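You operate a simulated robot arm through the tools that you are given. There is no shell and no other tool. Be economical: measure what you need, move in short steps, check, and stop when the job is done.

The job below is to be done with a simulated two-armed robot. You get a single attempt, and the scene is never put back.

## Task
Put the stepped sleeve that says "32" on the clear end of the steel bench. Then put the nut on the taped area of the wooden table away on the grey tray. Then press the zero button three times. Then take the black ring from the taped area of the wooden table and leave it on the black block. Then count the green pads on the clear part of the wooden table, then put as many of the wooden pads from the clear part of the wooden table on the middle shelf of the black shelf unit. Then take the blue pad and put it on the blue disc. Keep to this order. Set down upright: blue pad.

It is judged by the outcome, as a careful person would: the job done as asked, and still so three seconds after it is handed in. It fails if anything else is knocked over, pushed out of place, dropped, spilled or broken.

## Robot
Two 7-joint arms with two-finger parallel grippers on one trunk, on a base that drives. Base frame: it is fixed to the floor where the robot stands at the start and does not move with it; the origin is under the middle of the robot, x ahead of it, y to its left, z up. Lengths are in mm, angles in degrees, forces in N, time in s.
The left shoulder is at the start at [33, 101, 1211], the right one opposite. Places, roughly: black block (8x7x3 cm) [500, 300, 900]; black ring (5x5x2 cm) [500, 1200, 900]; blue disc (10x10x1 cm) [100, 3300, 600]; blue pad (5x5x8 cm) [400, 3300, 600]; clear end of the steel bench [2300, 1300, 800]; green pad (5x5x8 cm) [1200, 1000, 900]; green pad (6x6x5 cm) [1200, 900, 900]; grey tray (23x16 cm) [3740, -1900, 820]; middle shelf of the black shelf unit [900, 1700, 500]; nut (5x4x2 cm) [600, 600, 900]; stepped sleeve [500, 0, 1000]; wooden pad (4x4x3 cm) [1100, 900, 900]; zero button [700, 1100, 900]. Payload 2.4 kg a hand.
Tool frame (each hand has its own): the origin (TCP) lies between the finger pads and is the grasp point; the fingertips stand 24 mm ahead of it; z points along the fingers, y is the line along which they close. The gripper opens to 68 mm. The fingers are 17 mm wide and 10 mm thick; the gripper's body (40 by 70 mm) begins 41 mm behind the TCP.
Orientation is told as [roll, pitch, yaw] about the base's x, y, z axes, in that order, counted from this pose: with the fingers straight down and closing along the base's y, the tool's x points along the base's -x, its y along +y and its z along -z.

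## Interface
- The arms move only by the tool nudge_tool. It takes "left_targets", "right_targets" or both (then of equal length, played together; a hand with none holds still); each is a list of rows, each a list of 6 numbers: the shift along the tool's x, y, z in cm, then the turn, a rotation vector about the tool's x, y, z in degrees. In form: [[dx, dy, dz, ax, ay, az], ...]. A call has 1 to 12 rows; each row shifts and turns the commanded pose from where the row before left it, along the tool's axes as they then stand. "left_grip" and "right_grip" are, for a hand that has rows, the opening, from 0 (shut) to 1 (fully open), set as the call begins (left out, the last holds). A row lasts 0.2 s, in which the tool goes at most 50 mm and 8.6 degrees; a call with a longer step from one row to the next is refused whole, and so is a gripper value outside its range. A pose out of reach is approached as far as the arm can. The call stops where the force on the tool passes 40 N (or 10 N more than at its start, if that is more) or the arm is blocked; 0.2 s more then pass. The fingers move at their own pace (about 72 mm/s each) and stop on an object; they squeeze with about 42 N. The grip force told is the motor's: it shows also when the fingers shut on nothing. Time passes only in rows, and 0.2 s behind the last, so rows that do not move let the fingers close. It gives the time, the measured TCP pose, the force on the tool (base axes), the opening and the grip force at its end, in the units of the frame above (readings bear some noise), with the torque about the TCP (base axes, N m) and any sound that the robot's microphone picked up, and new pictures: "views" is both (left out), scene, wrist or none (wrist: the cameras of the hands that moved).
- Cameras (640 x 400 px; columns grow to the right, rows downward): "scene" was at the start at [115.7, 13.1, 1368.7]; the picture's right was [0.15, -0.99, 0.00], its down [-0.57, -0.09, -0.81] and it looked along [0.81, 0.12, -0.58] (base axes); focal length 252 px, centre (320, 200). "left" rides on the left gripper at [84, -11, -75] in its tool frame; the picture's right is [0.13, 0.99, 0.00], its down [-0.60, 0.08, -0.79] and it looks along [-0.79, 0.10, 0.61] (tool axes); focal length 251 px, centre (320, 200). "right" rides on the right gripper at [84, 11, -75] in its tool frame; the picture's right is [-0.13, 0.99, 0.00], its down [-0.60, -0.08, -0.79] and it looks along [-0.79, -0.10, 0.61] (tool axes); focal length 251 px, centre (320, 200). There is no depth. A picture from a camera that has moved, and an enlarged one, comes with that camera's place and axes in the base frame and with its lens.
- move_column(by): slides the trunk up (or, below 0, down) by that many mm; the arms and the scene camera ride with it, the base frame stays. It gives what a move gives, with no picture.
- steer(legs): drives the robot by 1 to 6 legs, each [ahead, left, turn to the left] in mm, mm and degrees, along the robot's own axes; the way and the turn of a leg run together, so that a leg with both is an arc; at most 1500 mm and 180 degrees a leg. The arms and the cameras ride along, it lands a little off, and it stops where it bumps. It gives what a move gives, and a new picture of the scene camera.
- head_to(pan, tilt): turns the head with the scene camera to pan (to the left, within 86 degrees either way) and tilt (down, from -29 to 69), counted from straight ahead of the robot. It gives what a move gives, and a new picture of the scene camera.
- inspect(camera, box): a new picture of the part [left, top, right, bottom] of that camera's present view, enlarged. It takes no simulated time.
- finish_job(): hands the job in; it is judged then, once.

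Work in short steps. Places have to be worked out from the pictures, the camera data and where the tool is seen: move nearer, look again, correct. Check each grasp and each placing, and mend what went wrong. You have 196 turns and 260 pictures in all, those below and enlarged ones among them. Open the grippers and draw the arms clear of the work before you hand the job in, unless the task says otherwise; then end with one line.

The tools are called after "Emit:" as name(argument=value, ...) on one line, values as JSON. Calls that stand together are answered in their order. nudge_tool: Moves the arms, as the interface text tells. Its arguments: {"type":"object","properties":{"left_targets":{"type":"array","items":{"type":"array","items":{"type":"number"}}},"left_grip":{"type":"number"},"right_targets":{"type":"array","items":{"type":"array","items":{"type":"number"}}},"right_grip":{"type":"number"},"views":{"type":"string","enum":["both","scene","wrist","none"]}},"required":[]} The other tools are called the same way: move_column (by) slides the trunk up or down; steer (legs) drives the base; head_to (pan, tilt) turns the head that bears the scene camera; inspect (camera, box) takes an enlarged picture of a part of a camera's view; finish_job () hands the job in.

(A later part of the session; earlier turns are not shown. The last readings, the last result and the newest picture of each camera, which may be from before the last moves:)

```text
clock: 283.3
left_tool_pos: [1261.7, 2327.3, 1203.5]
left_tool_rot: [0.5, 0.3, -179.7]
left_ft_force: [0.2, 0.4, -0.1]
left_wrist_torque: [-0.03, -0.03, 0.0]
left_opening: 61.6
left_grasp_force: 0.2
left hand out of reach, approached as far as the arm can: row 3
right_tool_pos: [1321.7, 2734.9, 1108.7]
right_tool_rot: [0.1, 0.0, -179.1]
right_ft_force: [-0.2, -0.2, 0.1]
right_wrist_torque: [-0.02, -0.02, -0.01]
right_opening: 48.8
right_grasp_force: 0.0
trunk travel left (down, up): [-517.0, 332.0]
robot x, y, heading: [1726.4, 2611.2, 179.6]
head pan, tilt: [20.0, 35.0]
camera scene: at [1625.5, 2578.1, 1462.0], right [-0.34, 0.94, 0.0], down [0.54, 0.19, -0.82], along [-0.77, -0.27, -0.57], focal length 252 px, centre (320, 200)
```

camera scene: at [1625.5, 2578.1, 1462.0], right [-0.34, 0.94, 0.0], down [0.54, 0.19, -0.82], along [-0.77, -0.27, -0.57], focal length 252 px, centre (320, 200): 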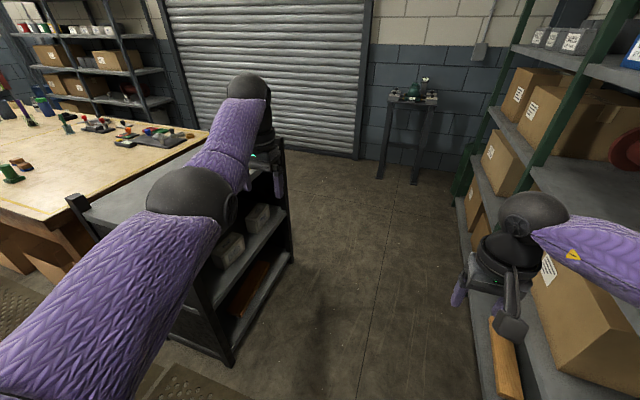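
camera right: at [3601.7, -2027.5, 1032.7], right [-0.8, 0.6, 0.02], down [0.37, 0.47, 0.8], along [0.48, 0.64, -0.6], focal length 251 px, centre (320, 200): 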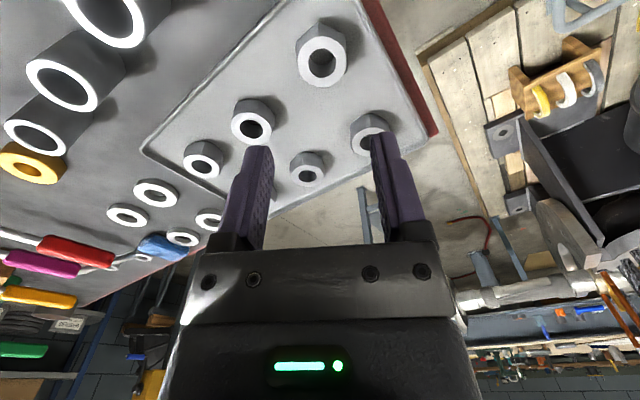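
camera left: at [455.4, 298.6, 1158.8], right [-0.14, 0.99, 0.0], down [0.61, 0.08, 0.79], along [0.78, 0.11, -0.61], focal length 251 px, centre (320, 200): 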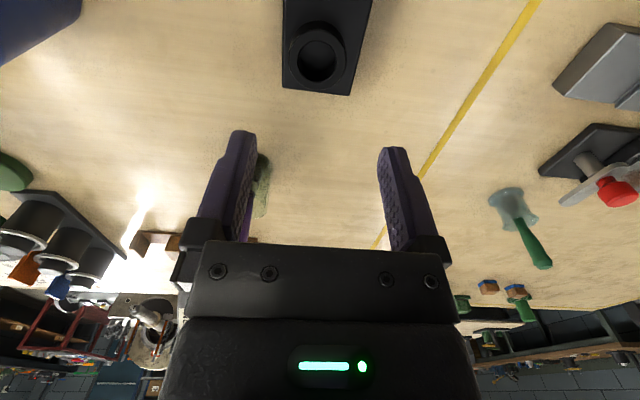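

It moves freely now. I retract it.

Emit:
nudge_tool(left_targets=[[2.5, 1, 0, 0, 0, 0], [3, 1, 0, 0, 0, 0], [3, 0, 0, 0, 0, 0], [3, 0, 0, 0, 0, 0]], views="scene")

```text
clock: 284.3
left_tool_pos: [1260.7, 2329.5, 1203.2]
left_tool_rot: [0.6, 0.1, -179.6]
left_ft_force: [0.3, -0.3, 0.3]
left_wrist_torque: [-0.01, -0.01, 0.0]
left_opening: 61.2
left_grasp_force: 0.0
left hand out of reach, approached as far as the arm can: row 1, 2, 3, 4
right_tool_pos: [1322.6, 2735.1, 1109.0]
right_tool_rot: [0.1, 0.0, -179.2]
right_ft_force: [-0.5, -0.3, 0.6]
right_wrist_torque: [0.01, 0.0, 0.02]
right_opening: 49.2
right_grasp_force: 0.0
trunk travel left (down, up): [-517.0, 332.0]
robot x, y, heading: [1726.4, 2607.5, 179.8]
head pan, tilt: [20.0, 35.0]
camera scene: at [1625.2, 2578.3, 1462.0], right [-0.34, 0.94, 0.0], down [0.54, 0.19, -0.82], along [-0.77, -0.27, -0.57], focal length 252 px, centre (320, 200)
```

scene: 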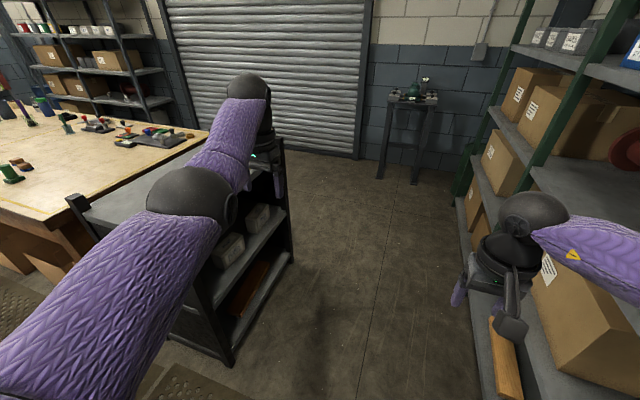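

Retraction alone is refused. I try lowering and retracting together, over open floor.

Emit:
nudge_tool(left_targets=[[0, 0, 4, 0, 0, 0], [1, 0, 4, 0, 0, 0], [2, 0, 4, 0, 0, 0], [2, 0, 4, 0, 0, 0], [2, 0, 4, 0, 0, 0], [2, 0, 4, 0, 0, 0]], views="scene")

```text
clock: 285.7
left_tool_pos: [1354.0, 2325.1, 960.1]
left_tool_rot: [0.5, 0.1, -179.7]
left_ft_force: [-0.2, -0.3, 0.4]
left_wrist_torque: [0.0, -0.03, -0.05]
left_opening: 61.2
left_grasp_force: 0.1
right_tool_pos: [1323.4, 2735.8, 1109.6]
right_tool_rot: [0.1, 0.0, -179.1]
right_ft_force: [0.5, -1.1, 0.2]
right_wrist_torque: [-0.01, 0.02, 0.01]
right_opening: 48.8
right_grasp_force: 0.0
trunk travel left (down, up): [-517.0, 332.0]
robot x, y, heading: [1724.8, 2609.9, 179.8]
head pan, tilt: [20.0, 35.0]
camera scene: at [1625.5, 2578.2, 1462.0], right [-0.34, 0.94, 0.0], down [0.54, 0.19, -0.82], along [-0.77, -0.27, -0.57], focal length 252 px, centre (320, 200)
```

scene: 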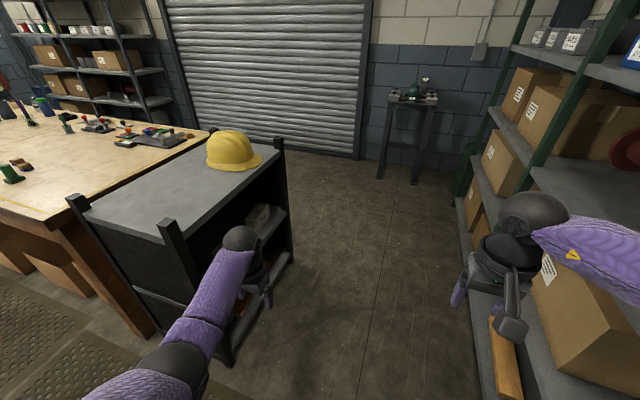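

That unfolded it. I retract a bit more, then raise it again.

Emit:
nudge_tool(left_targets=[[2, 0, 0, 0, 0, 0], [2, 0, -2, 0, 0, 0], [2, 0, -4, 0, 0, 0], [0, 0, -4, 0, 0, 0], [0, 0, -4, 0, 0, 0], [0, 0, -4, 0, 0, 0]], views="scene")

```text
clock: 287.1
left_tool_pos: [1412.7, 2329.8, 1143.7]
left_tool_rot: [0.4, 0.1, -179.5]
left_ft_force: [-1.0, -1.1, -1.4]
left_wrist_torque: [0.01, 0.0, 0.01]
left_opening: 61.2
left_grasp_force: 0.1
right_tool_pos: [1323.1, 2736.7, 1108.5]
right_tool_rot: [0.1, 0.0, -179.1]
right_ft_force: [-0.7, -1.5, 0.7]
right_wrist_torque: [-0.02, -0.01, 0.0]
right_opening: 49.1
right_grasp_force: 0.1
trunk travel left (down, up): [-517.0, 332.0]
robot x, y, heading: [1728.7, 2607.1, 179.3]
head pan, tilt: [20.0, 35.0]
camera scene: at [1625.4, 2578.5, 1462.0], right [-0.34, 0.94, 0.0], down [0.54, 0.19, -0.82], along [-0.77, -0.27, -0.57], focal length 252 px, centre (320, 200)
```

scene: 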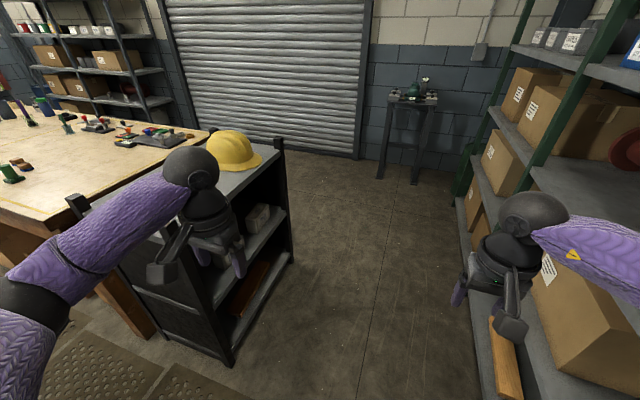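

Both arms are in good order. I strafe left into the aisle, first 400 mm as a test of the mat edge.

Emit:
steer(legs=[[20, 400, 0]])

```text
clock: 289.6
left_tool_pos: [1389.9, 1924.9, 1144.8]
left_tool_rot: [0.4, 0.0, -179.4]
left_ft_force: [-0.1, -0.1, 0.2]
left_wrist_torque: [0.01, 0.02, -0.01]
left_opening: 61.2
left_grasp_force: 0.0
right_tool_pos: [1300.7, 2331.5, 1110.1]
right_tool_rot: [0.1, 0.0, -178.9]
right_ft_force: [0.2, 0.4, 0.2]
right_wrist_torque: [-0.01, 0.02, 0.03]
right_opening: 49.0
right_grasp_force: 0.0
trunk travel left (down, up): [-517.0, 332.0]
robot x, y, heading: [1705.7, 2205.9, 179.8]
head pan, tilt: [20.0, 35.0]
camera scene: at [1603.3, 2175.3, 1466.9], right [-0.34, 0.94, 0.0], down [0.54, 0.2, -0.82], along [-0.77, -0.28, -0.57], focal length 252 px, centre (320, 200)
```

scene: 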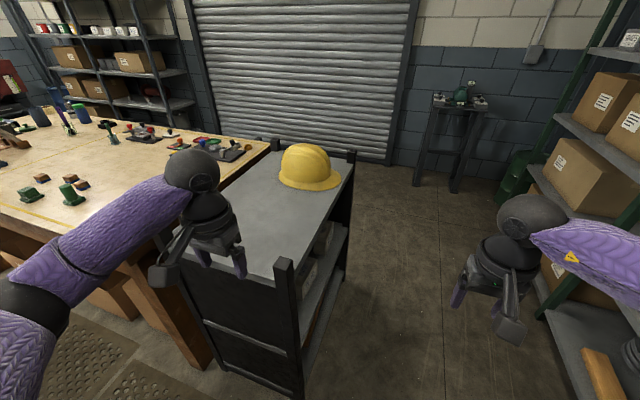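

The mat edge was crossed. Continue down the aisle to y≈855.

Emit:
steer(legs=[[0, 700, 0], [0, 650, 0]])

Emit:
head_to(pan=0, tilt=50)

```text
clock: 296.7
left_tool_pos: [1391.1, 579.1, 1142.3]
left_tool_rot: [0.5, 0.0, -179.2]
left_ft_force: [1.2, -0.1, 0.2]
left_wrist_torque: [0.02, 0.0, 0.0]
left_opening: 61.2
left_grasp_force: 0.1
right_tool_pos: [1298.8, 984.0, 1105.9]
right_tool_rot: [0.1, 0.0, -178.6]
right_ft_force: [-0.1, -0.3, 0.1]
right_wrist_torque: [0.01, 0.01, 0.04]
right_opening: 48.8
right_grasp_force: 0.1
trunk travel left (down, up): [-517.0, 332.0]
robot x, y, heading: [1704.2, 855.7, -180.1]
head pan, tilt: [20.0, 35.0]
camera scene: at [1602.8, 831.3, 1466.7], right [-0.34, 0.94, 0.0], down [0.54, 0.19, -0.82], along [-0.77, -0.28, -0.57], focal length 252 px, centre (320, 200)
```

scene: 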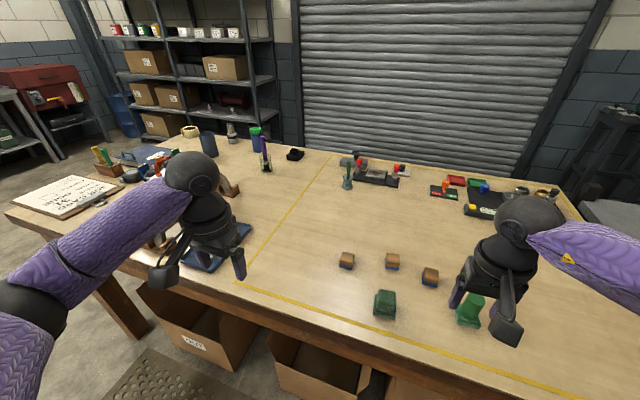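

```text
clock: 297.5
left_tool_pos: [1390.6, 577.2, 1138.0]
left_tool_rot: [0.5, 0.1, -179.3]
left_ft_force: [0.0, -0.1, 0.6]
left_wrist_torque: [0.01, -0.01, 0.0]
left_opening: 61.1
left_grasp_force: 0.1
right_tool_pos: [1299.4, 983.2, 1103.7]
right_tool_rot: [0.0, 0.0, -178.8]
right_ft_force: [0.9, 0.5, 0.2]
right_wrist_torque: [0.0, 0.04, 0.0]
right_opening: 48.9
right_grasp_force: 0.2
trunk travel left (down, up): [-517.0, 332.0]
robot x, y, heading: [1703.9, 860.9, -179.9]
head pan, tilt: [0.0, 50.0]
camera scene: at [1608.5, 861.8, 1445.0], right [0.0, 1.0, 0.0], down [0.77, 0.0, -0.64], along [-0.64, 0.0, -0.77], focal length 252 px, centre (320, 200)
```

scene: 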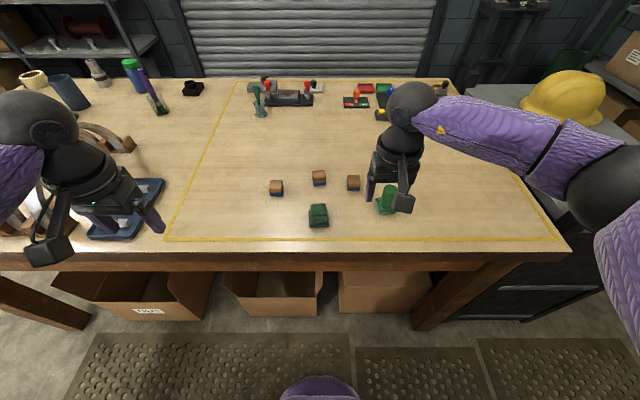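

I enlarge the pads to count greens and see the wooden pads' shapes and orientations.

Emit:
inspect(camera="scene", box=[255, 160, 415, 235])

Emit:
inspect(camera="scene", box=[0, 60, 320, 250])

```text
4.00 times, centred on (335, 198) of scene
camera zoom: at [1608.5, 861.8, 1445.0], right [0.0, 1.0, 0.0], down [0.77, 0.0, -0.64], along [-0.64, 0.0, -0.77], focal length 1007 px, centre (260, 210)
```

zoom: 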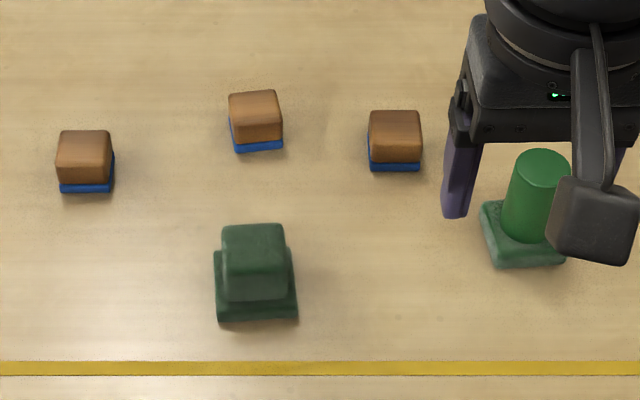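

```text
2.00 times, centred on (160, 155) of scene
camera zoom: at [1608.5, 861.8, 1445.0], right [0.0, 1.0, 0.0], down [0.77, 0.0, -0.64], along [-0.64, 0.0, -0.77], focal length 504 px, centre (640, 290)
```

zoom: 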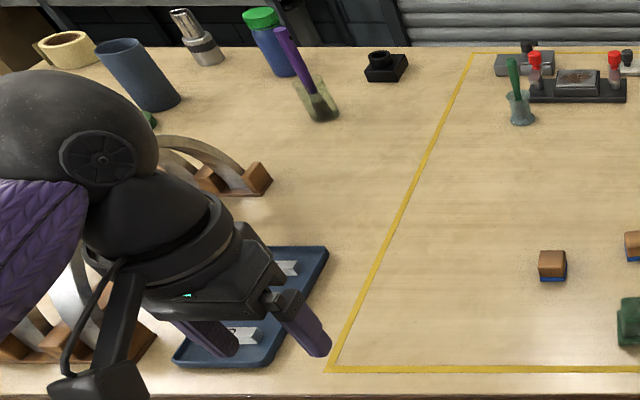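

Two green pads, so two wooden pads go: A ≈(1110,957) by the right hand, C ≈(1135,741) by the left. I drive 130 mm nearer and move both hands above them.

Emit:
steer(legs=[[130, 0, 0]])

Emit:
nudge_tool(left_targets=[[-1, -2, -3, 0, 0, 0], [-2, -3.5, -2, 0, 0, 0], [-3, -3.5, 0, 0, 0, 0], [-3, -3.5, 0, 0, 0, 0], [-3.2, -3.5, 0, 0, 0, 0]], right_targets=[[-1, 0.5, -3, 0, 0, 0], [-1.2, 0.5, -3, 0, 0, 0], [-1.2, 0.6, -1, 0, 0, 0], [-1.2, 0.5, 0, 0, 0, 0], [-1.2, 0.5, 0, 0, 0, 0]], left_grip=1, right_grip=1, views="none")

Emit:
move_column(by=-150)

Emit:
nudge_tool(left_targets=[[0, 0, 0, 0, 0, 0]], right_targets=[[0, 0, 0, 0, 0, 0]])

```text
clock: 298.8
left_tool_pos: [1262.4, 577.3, 1136.6]
left_tool_rot: [0.4, 0.2, -179.3]
left_ft_force: [0.8, 0.1, -0.8]
left_wrist_torque: [-0.01, 0.0, 0.01]
left_opening: 61.2
left_grasp_force: 0.1
right_tool_pos: [1169.4, 982.1, 1102.4]
right_tool_rot: [0.1, 0.1, -178.6]
right_ft_force: [-0.4, 0.4, 0.5]
right_wrist_torque: [0.0, 0.01, 0.01]
right_opening: 48.8
right_grasp_force: 0.1
trunk travel left (down, up): [-517.0, 332.0]
robot x, y, heading: [1573.4, 855.3, -179.6]
head pan, tilt: [0.0, 50.0]
camera scene: at [1478.8, 861.6, 1444.8], right [0.0, 1.0, 0.0], down [0.77, 0.0, -0.64], along [-0.64, 0.0, -0.77], focal length 252 px, centre (320, 200)
```

scene: 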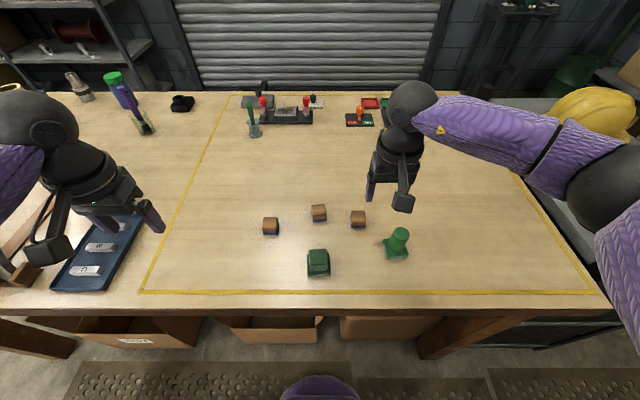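

```text
clock: 300.0
left_tool_pos: [1139.2, 735.2, 1184.0]
left_tool_rot: [0.3, 0.2, -179.4]
left_ft_force: [-0.5, 0.2, 0.7]
left_wrist_torque: [0.04, -0.03, 0.01]
left_opening: 68.1
left_grasp_force: 0.1
right_tool_pos: [1110.8, 953.3, 1170.9]
right_tool_rot: [0.0, 0.1, -178.5]
right_ft_force: [-0.6, -0.9, -0.6]
right_wrist_torque: [-0.05, 0.03, -0.01]
right_opening: 68.1
right_grasp_force: 0.1
trunk travel left (down, up): [-517.0, 332.0]
robot x, y, heading: [1575.9, 855.8, -179.9]
head pan, tilt: [0.0, 50.0]
```

```text
clock: 301.7
left_tool_pos: [1139.5, 734.3, 1032.3]
left_tool_rot: [0.4, 0.2, -179.3]
left_ft_force: [-0.2, 0.3, 0.0]
left_wrist_torque: [0.02, 0.02, 0.01]
left_opening: 67.8
left_grasp_force: 0.1
right_tool_pos: [1113.9, 952.3, 1019.9]
right_tool_rot: [0.0, 0.0, -178.7]
right_ft_force: [0.2, 0.1, 1.0]
right_wrist_torque: [-0.03, -0.02, 0.01]
right_opening: 67.9
right_grasp_force: 0.0
trunk travel left (down, up): [-367.0, 482.0]
robot x, y, heading: [1576.5, 856.9, -180.1]
head pan, tilt: [0.0, 50.0]
```

```text
clock: 302.1
left_tool_pos: [1139.2, 733.7, 1031.6]
left_tool_rot: [0.4, 0.1, -179.3]
left_ft_force: [0.2, 0.0, -0.4]
left_wrist_torque: [0.0, -0.02, 0.0]
left_opening: 68.1
left_grasp_force: 0.1
right_tool_pos: [1113.4, 952.0, 1019.6]
right_tool_rot: [0.1, -0.1, -178.8]
right_ft_force: [0.4, 0.2, -0.3]
right_wrist_torque: [-0.01, -0.02, -0.02]
right_opening: 68.1
right_grasp_force: 0.2
trunk travel left (down, up): [-367.0, 482.0]
robot x, y, heading: [1578.2, 860.8, -179.8]
head pan, tilt: [0.0, 50.0]
camera scene: at [1462.4, 861.3, 1294.1], right [0.0, 1.0, 0.0], down [0.77, 0.0, -0.64], along [-0.64, 0.0, -0.77], focal length 252 px, centre (320, 200)
camera right: at [1198.3, 943.4, 1095.4], right [-0.11, -0.99, 0.0], down [-0.61, 0.06, 0.79], along [-0.79, 0.08, -0.61], focal length 251 px, centre (320, 200)
camera left: at [1223.2, 746.6, 1108.7], right [0.14, -0.99, 0.01], down [-0.6, -0.08, 0.79], along [-0.78, -0.12, -0.61], focal length 251 px, centre (320, 200)
```

scene: 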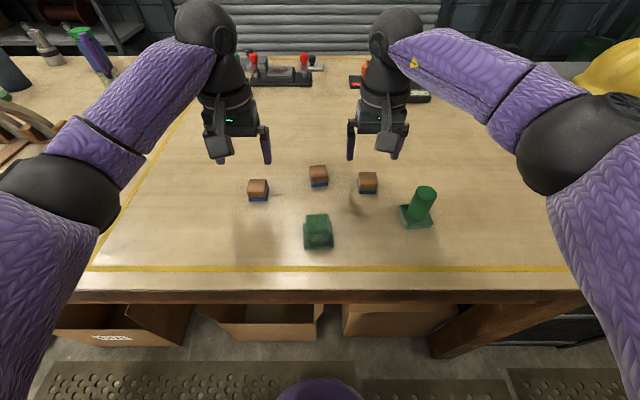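
right: 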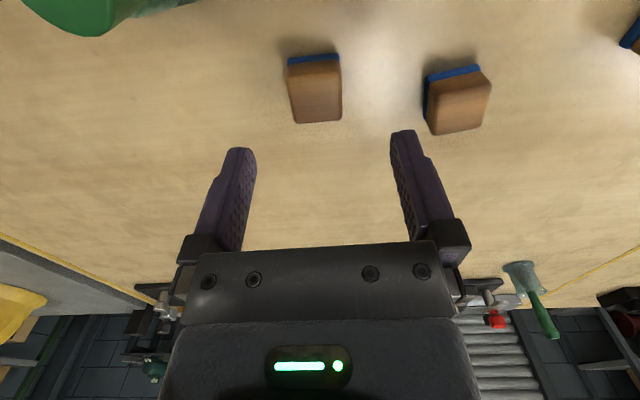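
left: 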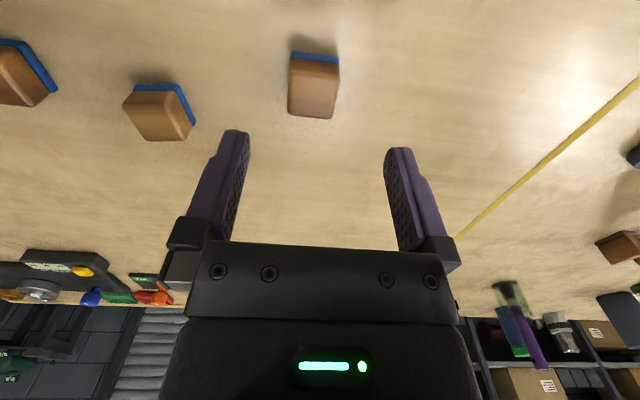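

Corrections: right (−6,+3) mm, left (−9,+2) mm. I descend both to z≈940.

Emit:
nudge_tool(left_targets=[[-0.9, -0.2, 3, 0, 0, 0], [0, 0, 3, 0, 0, 0], [0, 0, 2, 0, 0, 0], [0, 0, 1.1, 0, 0, 0]], right_targets=[[-0.6, -0.27, 3, 0, 0, 0], [0, 0, 2, 0, 0, 0], [0, 0, 2, 0, 0, 0], [0, 0, 1, 0, 0, 0]], views="wrist")

```text
clock: 303.1
left_tool_pos: [1129.4, 736.0, 942.0]
left_tool_rot: [0.3, 0.1, -179.3]
left_ft_force: [0.8, 0.2, -0.1]
left_wrist_torque: [0.01, 0.03, -0.01]
left_opening: 68.1
left_grasp_force: 0.2
right_tool_pos: [1106.4, 954.6, 938.7]
right_tool_rot: [0.1, 0.0, -178.6]
right_ft_force: [-0.3, -0.2, -0.3]
right_wrist_torque: [0.0, 0.0, 0.01]
right_opening: 67.8
right_grasp_force: 0.0
trunk travel left (down, up): [-367.0, 482.0]
robot x, y, heading: [1573.9, 856.5, -179.6]
head pan, tilt: [0.0, 50.0]
camera right: at [1192.2, 945.2, 1014.1], right [-0.11, -0.99, 0.0], down [-0.61, 0.06, 0.79], along [-0.79, 0.08, -0.61], focal length 251 px, centre (320, 200)
camera left: at [1214.0, 748.4, 1018.2], right [0.14, -0.99, 0.01], down [-0.6, -0.08, 0.79], along [-0.78, -0.12, -0.61], focal length 251 px, centre (320, 200)
```

right: 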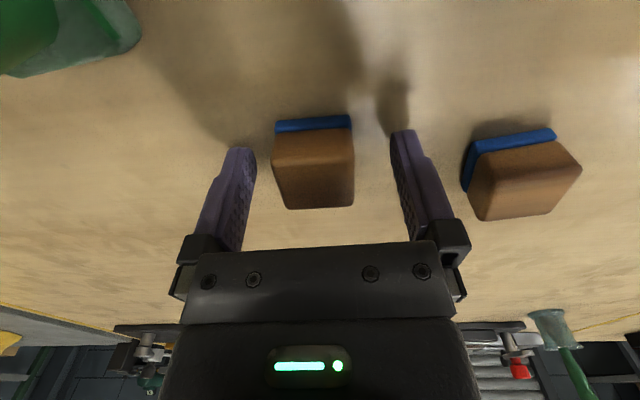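
left: 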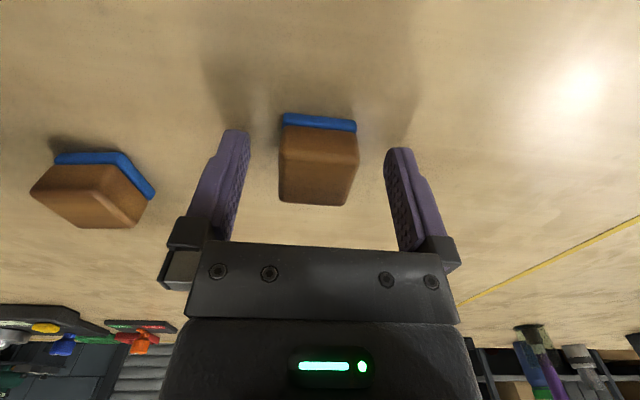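

Both pads are centred between the open fingers. Close both hands.

Emit:
nudge_tool(left_targets=[[0, 0, 0, 0, 0, 0], [0, 0, 0, 0, 0, 0], [0, 0, 0, 0, 0, 0]], right_targets=[[0, 0, 0, 0, 0, 0], [0, 0, 0, 0, 0, 0], [0, 0, 0, 0, 0, 0]], left_grip=0, right_grip=0, views="none")

Emit:
nudge_tool(left_targets=[[0, 0, -2, 0, 0, 0], [0, 0, -3, 0, 0, 0], [0, 0, -4, 0, 0, 0]], right_targets=[[0, 0, -2, 0, 0, 0], [0, 0, -3, 0, 0, 0], [0, 0, -4, 0, 0, 0]])

```text
clock: 303.9
left_tool_pos: [1129.9, 735.4, 942.2]
left_tool_rot: [0.4, 0.2, -179.4]
left_ft_force: [-0.6, 0.7, -0.5]
left_wrist_torque: [0.01, -0.02, 0.01]
left_opening: 35.1
left_grasp_force: 42.0
right_tool_pos: [1106.7, 954.4, 937.5]
right_tool_rot: [0.0, 0.0, -178.7]
right_ft_force: [0.0, 0.4, 0.7]
right_wrist_torque: [-0.04, 0.0, 0.02]
right_opening: 35.5
right_grasp_force: 41.6
trunk travel left (down, up): [-367.0, 482.0]
robot x, y, heading: [1577.2, 859.1, -180.1]
head pan, tilt: [0.0, 50.0]
```

```text
clock: 304.7
left_tool_pos: [1129.9, 736.0, 1033.6]
left_tool_rot: [0.4, 0.1, -179.3]
left_ft_force: [0.5, -0.3, 0.7]
left_wrist_torque: [-0.02, 0.02, -0.01]
left_opening: 34.8
left_grasp_force: 41.7
right_tool_pos: [1105.3, 954.8, 1030.4]
right_tool_rot: [0.1, 0.0, -178.7]
right_ft_force: [-0.9, 0.5, -0.9]
right_wrist_torque: [-0.05, 0.03, 0.02]
right_opening: 34.9
right_grasp_force: 41.4
trunk travel left (down, up): [-367.0, 482.0]
robot x, y, heading: [1570.3, 860.0, -179.7]
head pan, tilt: [0.0, 50.0]
camera scene: at [1462.6, 861.2, 1294.1], right [0.0, 1.0, 0.0], down [0.77, 0.0, -0.64], along [-0.64, 0.0, -0.77], focal length 252 px, centre (320, 200)
camera right: at [1190.7, 945.5, 1106.8], right [-0.11, -0.99, 0.0], down [-0.61, 0.06, 0.79], along [-0.79, 0.08, -0.61], focal length 251 px, centre (320, 200)
camera left: at [1213.7, 748.6, 1110.4], right [0.14, -0.99, 0.01], down [-0.61, -0.08, 0.79], along [-0.78, -0.12, -0.61], focal length 251 px, centre (320, 200)
```

scene: 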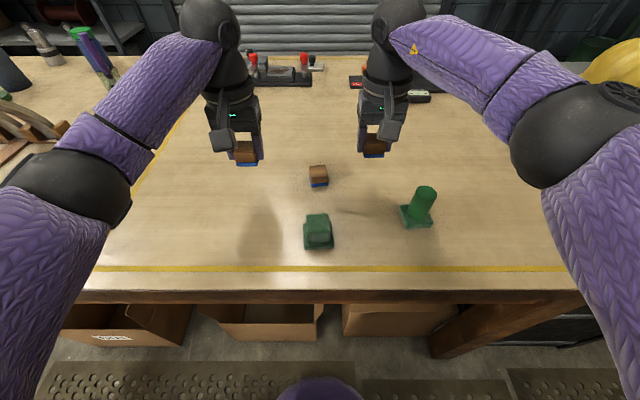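
right: 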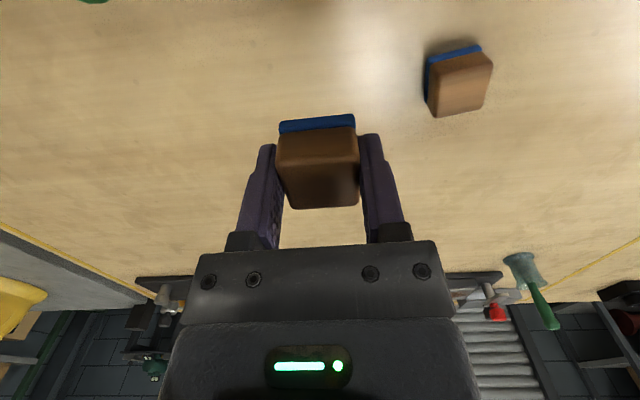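
left: 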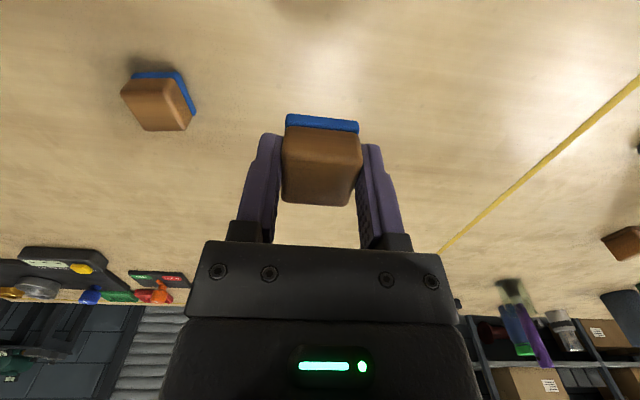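

Both pads are held. I raise the trunk, back away from the table, strafe out of the aisle, and go to the shelf unit's open side.

Emit:
move_column(by=150)

Emit:
steer(legs=[[-130, 0, 0], [0, -850, 0], [0, -920, 0], [745, 0, 0], [0, 0, 90]])

Emit:
head_to(pan=0, tilt=45)

```text
clock: 306.5
left_tool_pos: [1129.1, 735.9, 1180.0]
left_tool_rot: [0.4, 0.3, -179.3]
left_ft_force: [-0.5, 0.5, 0.3]
left_wrist_torque: [0.0, 0.0, 0.0]
left_opening: 34.8
left_grasp_force: 42.0
right_tool_pos: [1107.1, 954.9, 1179.9]
right_tool_rot: [0.0, 0.0, -178.8]
right_ft_force: [-1.1, 0.5, -0.6]
right_wrist_torque: [0.03, 0.04, 0.01]
right_opening: 35.0
right_grasp_force: 42.5
trunk travel left (down, up): [-517.0, 332.0]
robot x, y, heading: [1575.3, 859.0, -180.0]
head pan, tilt: [0.0, 50.0]
```

```text
clock: 323.6
left_tool_pos: [1074.1, 2164.1, 1179.0]
left_tool_rot: [0.3, 0.2, -90.7]
left_ft_force: [-0.7, 0.3, -0.1]
left_wrist_torque: [0.01, -0.02, 0.0]
left_opening: 35.1
left_grasp_force: 42.0
right_tool_pos: [852.9, 2145.7, 1179.5]
right_tool_rot: [0.0, 0.1, -90.0]
right_ft_force: [0.4, 0.6, -1.2]
right_wrist_torque: [-0.02, -0.03, 0.0]
right_opening: 35.0
right_grasp_force: 41.7
trunk travel left (down, up): [-517.0, 332.0]
robot x, y, heading: [962.0, 2609.1, -91.4]
head pan, tilt: [0.0, 50.0]
camera scene: at [960.4, 2515.4, 1440.2], right [-1.0, 0.02, 0.0], down [0.02, 0.77, -0.64], along [-0.02, -0.64, -0.77], focal length 252 px, centre (320, 200)
```

scene: 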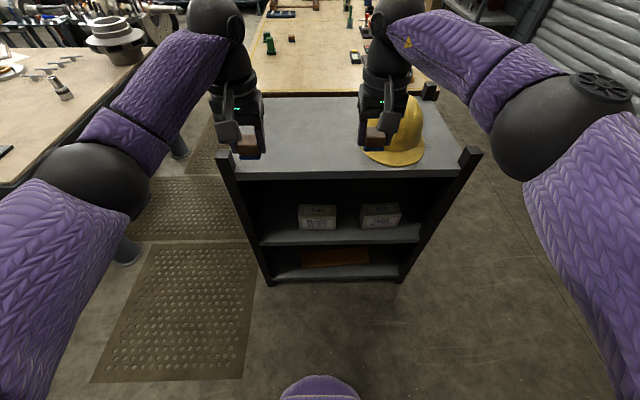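

```text
clock: 324.3
left_tool_pos: [1075.7, 2164.0, 1179.6]
left_tool_rot: [0.4, 0.1, -90.8]
left_ft_force: [1.1, 0.0, -0.9]
left_wrist_torque: [0.0, 0.01, -0.01]
left_opening: 35.0
left_grasp_force: 42.2
right_tool_pos: [854.4, 2146.8, 1178.2]
right_tool_rot: [-0.1, 0.1, -90.1]
right_ft_force: [-0.1, -0.7, -0.9]
right_wrist_torque: [-0.03, -0.03, 0.02]
right_opening: 35.3
right_grasp_force: 42.2
trunk travel left (down, up): [-517.0, 332.0]
robot x, y, heading: [961.6, 2611.8, -91.3]
head pan, tilt: [0.0, 45.0]
camera scene: at [960.2, 2511.1, 1447.1], right [-1.0, 0.02, 0.0], down [0.02, 0.71, -0.71], along [-0.02, -0.71, -0.71], focal length 252 px, centre (320, 200)
```

scene: 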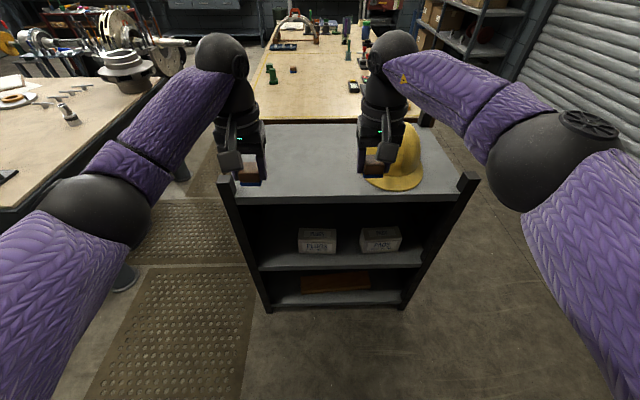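

The gap between the boxes (x≈783–893) and the space left of them (x≈1052–1218) are free. I lower the trunk 510 mm in front of the unit and look again.

Emit:
move_column(by=-510)

Emit:
head_to(pan=0, tilt=25)

```text
refused: -510 is not a number from -400 to 400
```

```text
clock: 325.1
left_tool_pos: [1075.2, 2163.7, 1178.9]
left_tool_rot: [0.3, 0.2, -90.7]
left_ft_force: [-0.9, 0.1, -0.6]
left_wrist_torque: [0.03, -0.03, 0.02]
left_opening: 35.1
left_grasp_force: 41.6
right_tool_pos: [854.9, 2145.4, 1178.2]
right_tool_rot: [-0.1, 0.1, -90.0]
right_ft_force: [-0.5, 0.3, 0.1]
right_wrist_torque: [-0.01, 0.01, -0.02]
right_opening: 35.0
right_grasp_force: 41.9
trunk travel left (down, up): [-517.0, 332.0]
robot x, y, heading: [965.2, 2615.6, -91.5]
head pan, tilt: [0.0, 25.0]
camera scene: at [959.9, 2500.3, 1477.6], right [-1.0, 0.02, 0.0], down [0.01, 0.42, -0.91], along [-0.02, -0.91, -0.42], focal length 252 px, centre (320, 200)
```

scene: 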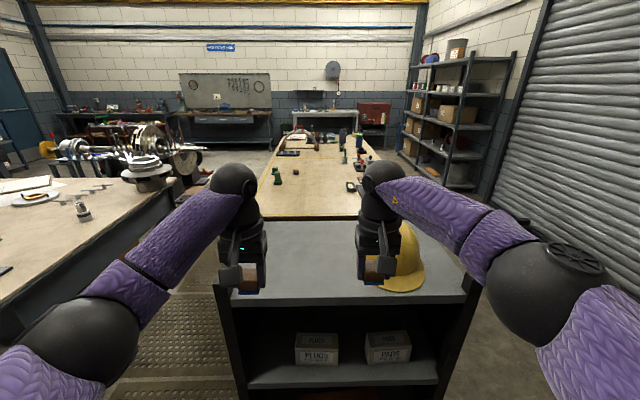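

Two steps then: lower by 350 and 150.

Emit:
move_column(by=-350)

Emit:
move_column(by=-150)

Emit:
head_to(pan=0, tilt=30)

```text
clock: 328.6
left_tool_pos: [1074.3, 2164.2, 829.5]
left_tool_rot: [0.3, 0.2, -90.7]
left_ft_force: [-1.5, -0.6, -0.4]
left_wrist_torque: [0.02, 0.02, -0.04]
left_opening: 35.0
left_grasp_force: 42.1
right_tool_pos: [854.8, 2146.8, 827.7]
right_tool_rot: [-0.1, 0.0, -90.1]
right_ft_force: [-0.5, -0.2, -0.4]
right_wrist_torque: [-0.02, 0.0, 0.02]
right_opening: 35.1
right_grasp_force: 42.5
trunk travel left (down, up): [-167.0, 682.0]
robot x, y, heading: [967.3, 2615.1, -91.4]
head pan, tilt: [0.0, 25.0]
```

```text
clock: 330.3
left_tool_pos: [1074.3, 2164.1, 679.0]
left_tool_rot: [0.3, 0.2, -90.6]
left_ft_force: [-0.1, 0.7, -0.1]
left_wrist_torque: [0.03, -0.01, 0.04]
left_opening: 34.9
left_grasp_force: 41.9
right_tool_pos: [854.2, 2145.5, 678.4]
right_tool_rot: [-0.1, -0.1, -90.2]
right_ft_force: [0.3, -0.2, -0.4]
right_wrist_torque: [0.03, 0.01, -0.02]
right_opening: 34.9
right_grasp_force: 41.5
trunk travel left (down, up): [-17.0, 832.0]
robot x, y, heading: [963.2, 2612.1, -91.1]
head pan, tilt: [0.0, 25.0]
```

```text
clock: 331.0
left_tool_pos: [1074.1, 2162.8, 680.0]
left_tool_rot: [0.3, 0.1, -90.8]
left_ft_force: [0.2, 0.2, -1.1]
left_wrist_torque: [0.03, -0.01, 0.02]
left_opening: 35.1
left_grasp_force: 42.5
right_tool_pos: [854.1, 2145.9, 678.5]
right_tool_rot: [-0.1, 0.1, -90.1]
right_ft_force: [0.2, 0.6, -0.5]
right_wrist_torque: [0.03, -0.02, 0.01]
right_opening: 34.9
right_grasp_force: 42.2
trunk travel left (down, up): [-17.0, 832.0]
robot x, y, heading: [963.2, 2609.5, -91.3]
head pan, tilt: [0.0, 30.0]
camera scene: at [957.3, 2388.7, 960.1], right [-1.0, 0.02, 0.0], down [0.01, 0.5, -0.87], along [-0.02, -0.87, -0.5], focal length 252 px, centre (320, 200)
```

scene: 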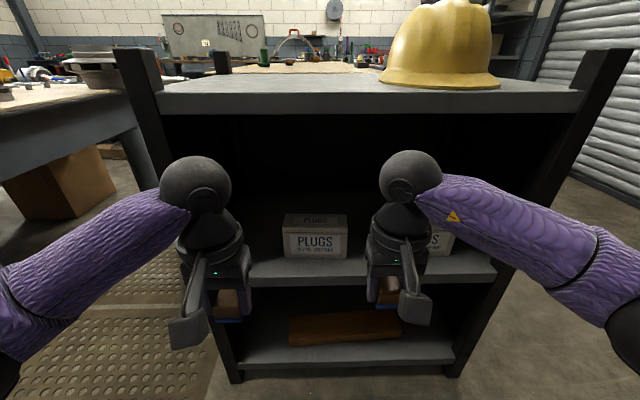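

Good view into the unit. I enlarge the middle shelf's edge and boxes.

Emit:
inspect(camera="scene", box=[240, 180, 400, 300])

Emit:
inspect(camera="left", box=[0, 0, 640, 400])

Emit:
inspect(camera="right", box=[0, 0, 640, 400])

```text
3.33 times, centred on (320, 240) of scene
camera zoom: at [957.3, 2388.7, 960.1], right [-1.0, 0.02, 0.0], down [0.01, 0.5, -0.87], along [-0.02, -0.87, -0.5], focal length 839 px, centre (320, 67)
```

zoom: 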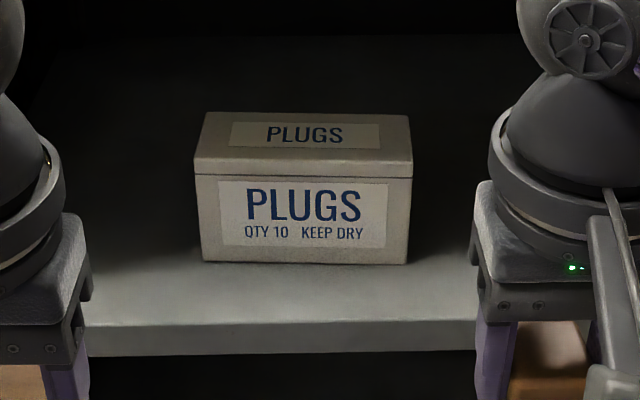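

```text
1.00 times, centred on (320, 200) of left (not enlarged: the box is as wide or as high as the picture)
camera zoom: at [1064.7, 2247.7, 756.1], right [0.99, 0.12, 0.01], down [0.07, -0.61, 0.79], along [0.1, -0.79, -0.61], focal length 251 px, centre (320, 200)
```

zoom: 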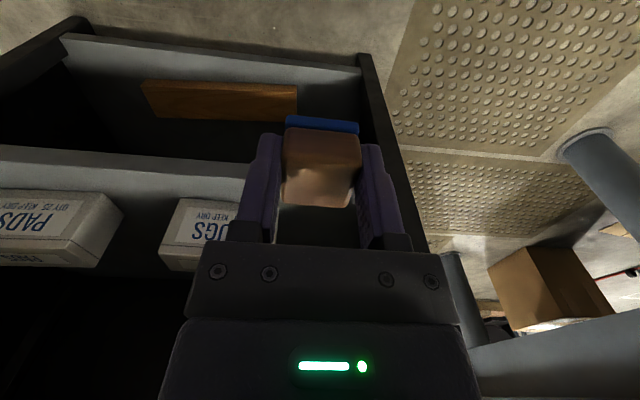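

```text
1.00 times, centred on (320, 200) of right (not enlarged: the box is as wide or as high as the picture)
camera zoom: at [866.2, 2229.9, 754.1], right [0.99, -0.13, 0.0], down [-0.08, -0.6, 0.79], along [-0.1, -0.79, -0.61], focal length 251 px, centre (320, 200)
```

zoom: 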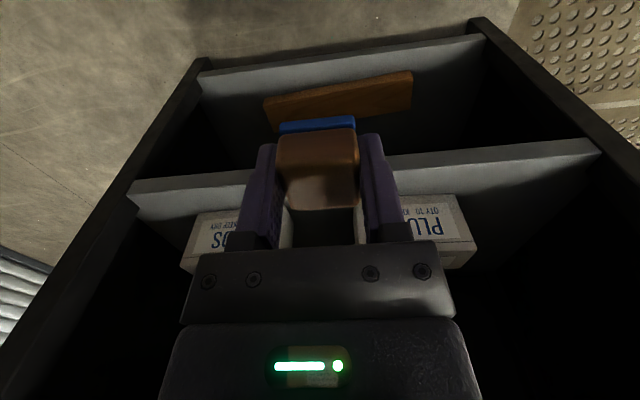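

Estimates: shelf front y≈1975, shelf z≈515, box fronts y≈1913, top's underside z≈880. I lower both hands to z≈590 in front and adjust sideways; then square up and drive in.

Emit:
nudge_tool(left_targets=[[-0.9, 1, 3, 0, 0, 0], [-0.9, 1, 3, 0, 0, 0], [0, 0, 3, 0, 0, 0]], right_targets=[[0, -1.3, 3, 0, 0, 0], [0, -1.3, 3, 0, 0, 0], [0, 0, 3, 0, 0, 0]], views="none")

Emit:
steer(legs=[[0, 0, 1.3], [120, 0, 0]])

```text
clock: 331.8
left_tool_pos: [1093.7, 2145.4, 590.1]
left_tool_rot: [0.3, 0.1, -90.7]
left_ft_force: [-0.1, -0.5, 1.0]
left_wrist_torque: [0.0, 0.03, 0.0]
left_opening: 35.0
left_grasp_force: 42.4
right_tool_pos: [829.7, 2146.3, 587.8]
right_tool_rot: [-0.1, -0.1, -90.0]
right_ft_force: [-0.3, 0.2, -0.9]
right_wrist_torque: [0.02, -0.03, 0.0]
right_opening: 34.9
right_grasp_force: 41.8
trunk travel left (down, up): [-17.0, 832.0]
robot x, y, heading: [958.6, 2608.1, -91.2]
head pan, tilt: [0.0, 30.0]
```

```text
clock: 333.4
left_tool_pos: [1103.9, 2025.5, 589.5]
left_tool_rot: [0.3, 0.2, -89.3]
left_ft_force: [-0.2, -0.4, 0.6]
left_wrist_torque: [0.0, 0.0, -0.03]
left_opening: 34.9
left_grasp_force: 41.9
right_tool_pos: [841.8, 2020.2, 588.5]
right_tool_rot: [-0.1, 0.1, -88.6]
right_ft_force: [0.2, -0.3, 0.1]
right_wrist_torque: [-0.02, 0.02, 0.04]
right_opening: 35.1
right_grasp_force: 42.1
trunk travel left (down, up): [-17.0, 832.0]
robot x, y, heading: [959.9, 2489.5, -89.8]
head pan, tilt: [0.0, 30.0]
camera scene: at [962.6, 2266.6, 960.1], right [-1.0, 0.0, 0.0], down [0.0, 0.5, -0.87], along [0.0, -0.87, -0.5], focal length 252 px, centre (320, 200)
```

scene: 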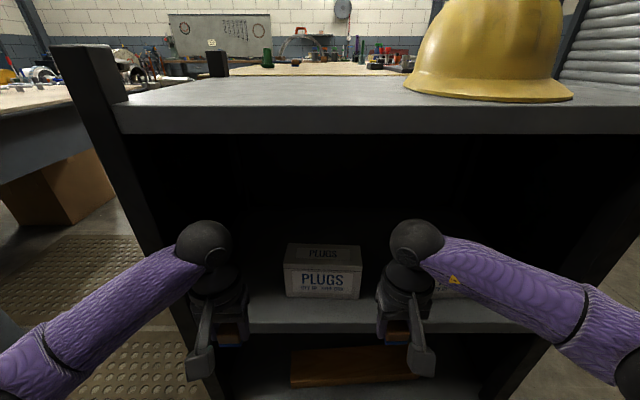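

I enlarge the shelf edge again at this nearer position to fix its height.

Emit:
inspect(camera="scene", box=[240, 220, 400, 350])

Emit:
inspect(camera="left", box=[0, 0, 640, 400])

```text
3.08 times, centred on (320, 285) of scene
camera zoom: at [962.6, 2266.6, 960.1], right [-1.0, 0.0, 0.0], down [0.0, 0.5, -0.87], along [0.0, -0.87, -0.5], focal length 775 px, centre (320, -62)
```

zoom: 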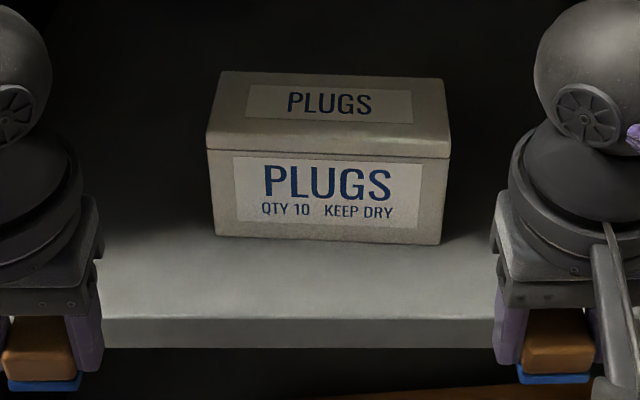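

```text
1.00 times, centred on (320, 200) of left (not enlarged: the box is as wide or as high as the picture)
camera zoom: at [1093.0, 2110.0, 666.4], right [0.99, 0.14, 0.01], down [0.08, -0.61, 0.79], along [0.11, -0.78, -0.61], focal length 251 px, centre (320, 200)
```

zoom: 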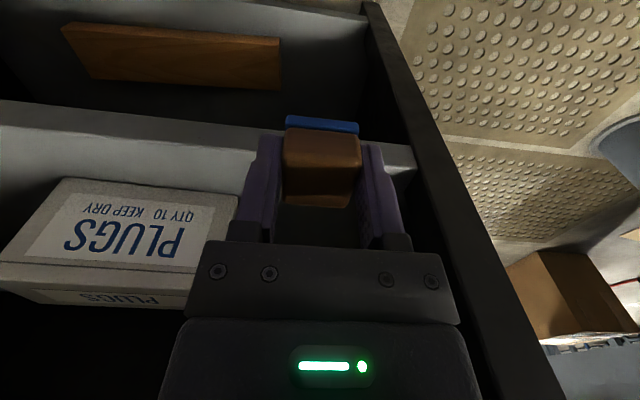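

Shelf top ≈486, front edge y≈1948, box fronts ≈1884. I drive in a further 108 mm.

Emit:
steer(legs=[[108, 0, -0.2]])

Emit:
inspect(camera="left", box=[0, 0, 640, 400])

Emit:
inspect(camera="right", box=[0, 0, 640, 400])

```text
clock: 334.5
left_tool_pos: [1103.5, 1918.8, 590.7]
left_tool_rot: [0.3, 0.2, -89.4]
left_ft_force: [-0.4, 0.3, -0.2]
left_wrist_torque: [-0.01, -0.01, -0.02]
left_opening: 34.8
left_grasp_force: 42.4
right_tool_pos: [839.6, 1914.5, 588.1]
right_tool_rot: [-0.1, 0.1, -88.8]
right_ft_force: [-0.2, 0.2, -0.8]
right_wrist_torque: [0.01, 0.03, -0.05]
right_opening: 35.0
right_grasp_force: 42.0
trunk travel left (down, up): [-17.0, 832.0]
robot x, y, heading: [959.5, 2380.9, -90.3]
head pan, tilt: [0.0, 30.0]
camera scene: at [962.1, 2160.4, 960.1], right [-1.0, 0.0, 0.0], down [0.0, 0.5, -0.87], along [0.0, -0.87, -0.5], focal length 252 px, centre (320, 200)
```

scene: 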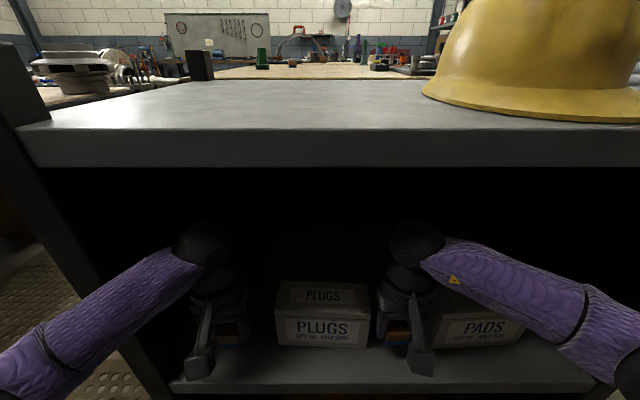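

```text
1.00 times, centred on (320, 200) of left (not enlarged: the box is as wide or as high as the picture)
camera zoom: at [1092.1, 2003.6, 666.4], right [0.99, 0.14, 0.01], down [0.08, -0.61, 0.79], along [0.11, -0.78, -0.61], focal length 251 px, centre (320, 200)
```

zoom: 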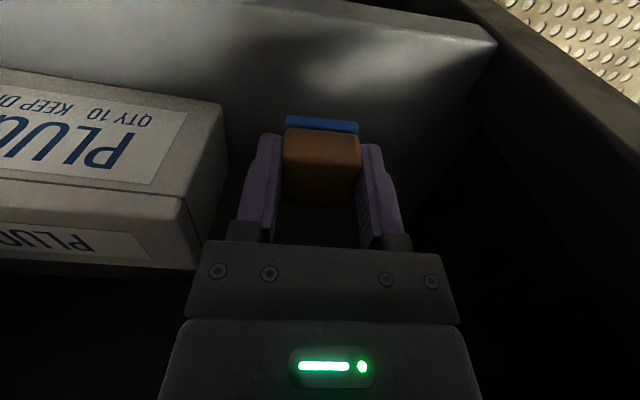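

```text
1.00 times, centred on (320, 200) of right (not enlarged: the box is as wide or as high as the picture)
camera zoom: at [850.1, 1998.5, 664.4], right [0.99, -0.11, 0.0], down [-0.06, -0.61, 0.79], along [-0.09, -0.79, -0.61], focal length 251 px, centre (320, 200)
```

zoom: 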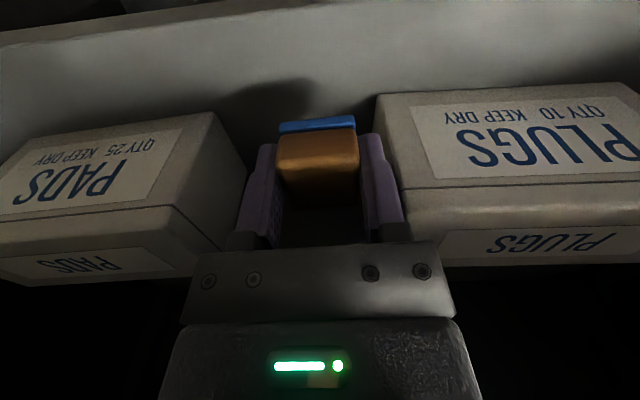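

Both pads hover over free shelf. I lower both by 55 mm.

Emit:
nudge_tool(left_targets=[[0, 0, 2.5, 0, 0, 0], [0, 0, 2, 0, 0, 0], [0, 0, 1, 0, 0, 0]], right_targets=[[0, 0, 2.5, 0, 0, 0], [0, 0, 2, 0, 0, 0], [0, 0, 1, 0, 0, 0]], views="wrist")

```text
clock: 335.3
left_tool_pos: [1103.0, 1920.5, 535.0]
left_tool_rot: [0.3, 0.1, -89.4]
left_ft_force: [-0.5, 0.2, -0.4]
left_wrist_torque: [-0.03, 0.03, -0.02]
left_opening: 34.7
left_grasp_force: 42.2
right_tool_pos: [839.2, 1914.8, 534.0]
right_tool_rot: [0.0, 0.0, -88.8]
right_ft_force: [0.5, -0.4, -0.4]
right_wrist_torque: [-0.02, 0.02, 0.0]
right_opening: 35.2
right_grasp_force: 42.3
trunk travel left (down, up): [-17.0, 832.0]
robot x, y, heading: [959.8, 2383.9, -89.9]
head pan, tilt: [0.0, 30.0]
camera right: at [849.2, 1998.6, 609.5], right [0.99, -0.11, 0.0], down [-0.07, -0.61, 0.79], along [-0.09, -0.79, -0.61], focal length 251 px, centre (320, 200)
camera left: at [1091.5, 2004.2, 611.8], right [0.99, 0.14, 0.01], down [0.08, -0.61, 0.79], along [0.11, -0.78, -0.61], focal length 251 px, centre (320, 200)
```

right: 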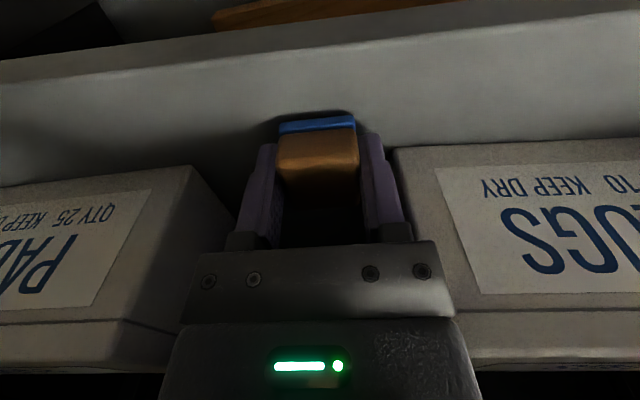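
left: 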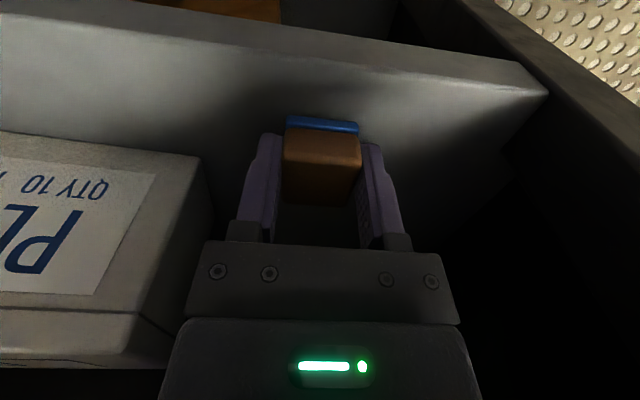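

Close above the shelf. Continue in 3 mm rows until contact.

Emit:
nudge_tool(right_targets=[[0, 0, 0.3, 0, 0, 0], [0, 0, 0.3, 0, 0, 0], [0, 0, 0.3, 0, 0, 0], [0, 0, 0.2, 0, 0, 0], [0, 0, 0.2, 0, 0, 0], [0, 0, 0.2, 0, 0, 0], [0, 0, 0.2, 0, 0, 0]], views="none")

Emit:
nudge_tool(left_targets=[[0, 0, 0.3, 0, 0, 0], [0, 0, 0.3, 0, 0, 0], [0, 0, 0.3, 0, 0, 0], [0, 0, 0.2, 0, 0, 0], [0, 0, 0.2, 0, 0, 0], [0, 0, 0.2, 0, 0, 0], [0, 0, 0.2, 0, 0, 0]], views="none")

```text
clock: 336.3
left_tool_pos: [1102.8, 1922.0, 537.0]
left_tool_rot: [0.3, 0.0, -89.5]
left_ft_force: [0.1, 0.5, -1.1]
left_wrist_torque: [-0.01, 0.01, 0.03]
left_opening: 34.9
left_grasp_force: 41.8
right_tool_pos: [838.6, 1913.7, 527.2]
right_tool_rot: [0.0, -0.5, -88.8]
right_ft_force: [-1.2, 6.5, 29.0]
right_wrist_torque: [0.31, 0.07, 0.03]
right_opening: 35.1
right_grasp_force: 41.7
trunk travel left (down, up): [-17.0, 832.0]
robot x, y, heading: [960.3, 2383.5, -90.1]
head pan, tilt: [0.0, 30.0]
stopped in row 4 (right hand): the force on the tool passed its limit at 40 N (the readings are from after the stop); the commanded pose is now the measured one
```

```text
clock: 337.2
left_tool_pos: [1102.5, 1919.6, 531.5]
left_tool_rot: [0.1, -0.4, -89.5]
left_ft_force: [1.8, 6.1, 25.1]
left_wrist_torque: [0.43, 0.01, -0.02]
left_opening: 34.6
left_grasp_force: 42.3
right_tool_pos: [840.0, 1914.3, 526.8]
right_tool_rot: [0.1, -0.5, -89.0]
right_ft_force: [-3.3, 3.7, 20.3]
right_wrist_torque: [0.28, 0.07, 0.04]
right_opening: 34.7
right_grasp_force: 42.2
trunk travel left (down, up): [-17.0, 832.0]
robot x, y, heading: [962.7, 2382.6, -90.0]
head pan, tilt: [0.0, 30.0]
stopped in row 4 (left hand): the force on the tool passed its limit at 44 N (the readings are from after the stop); the commanded pose is now the measured one
```

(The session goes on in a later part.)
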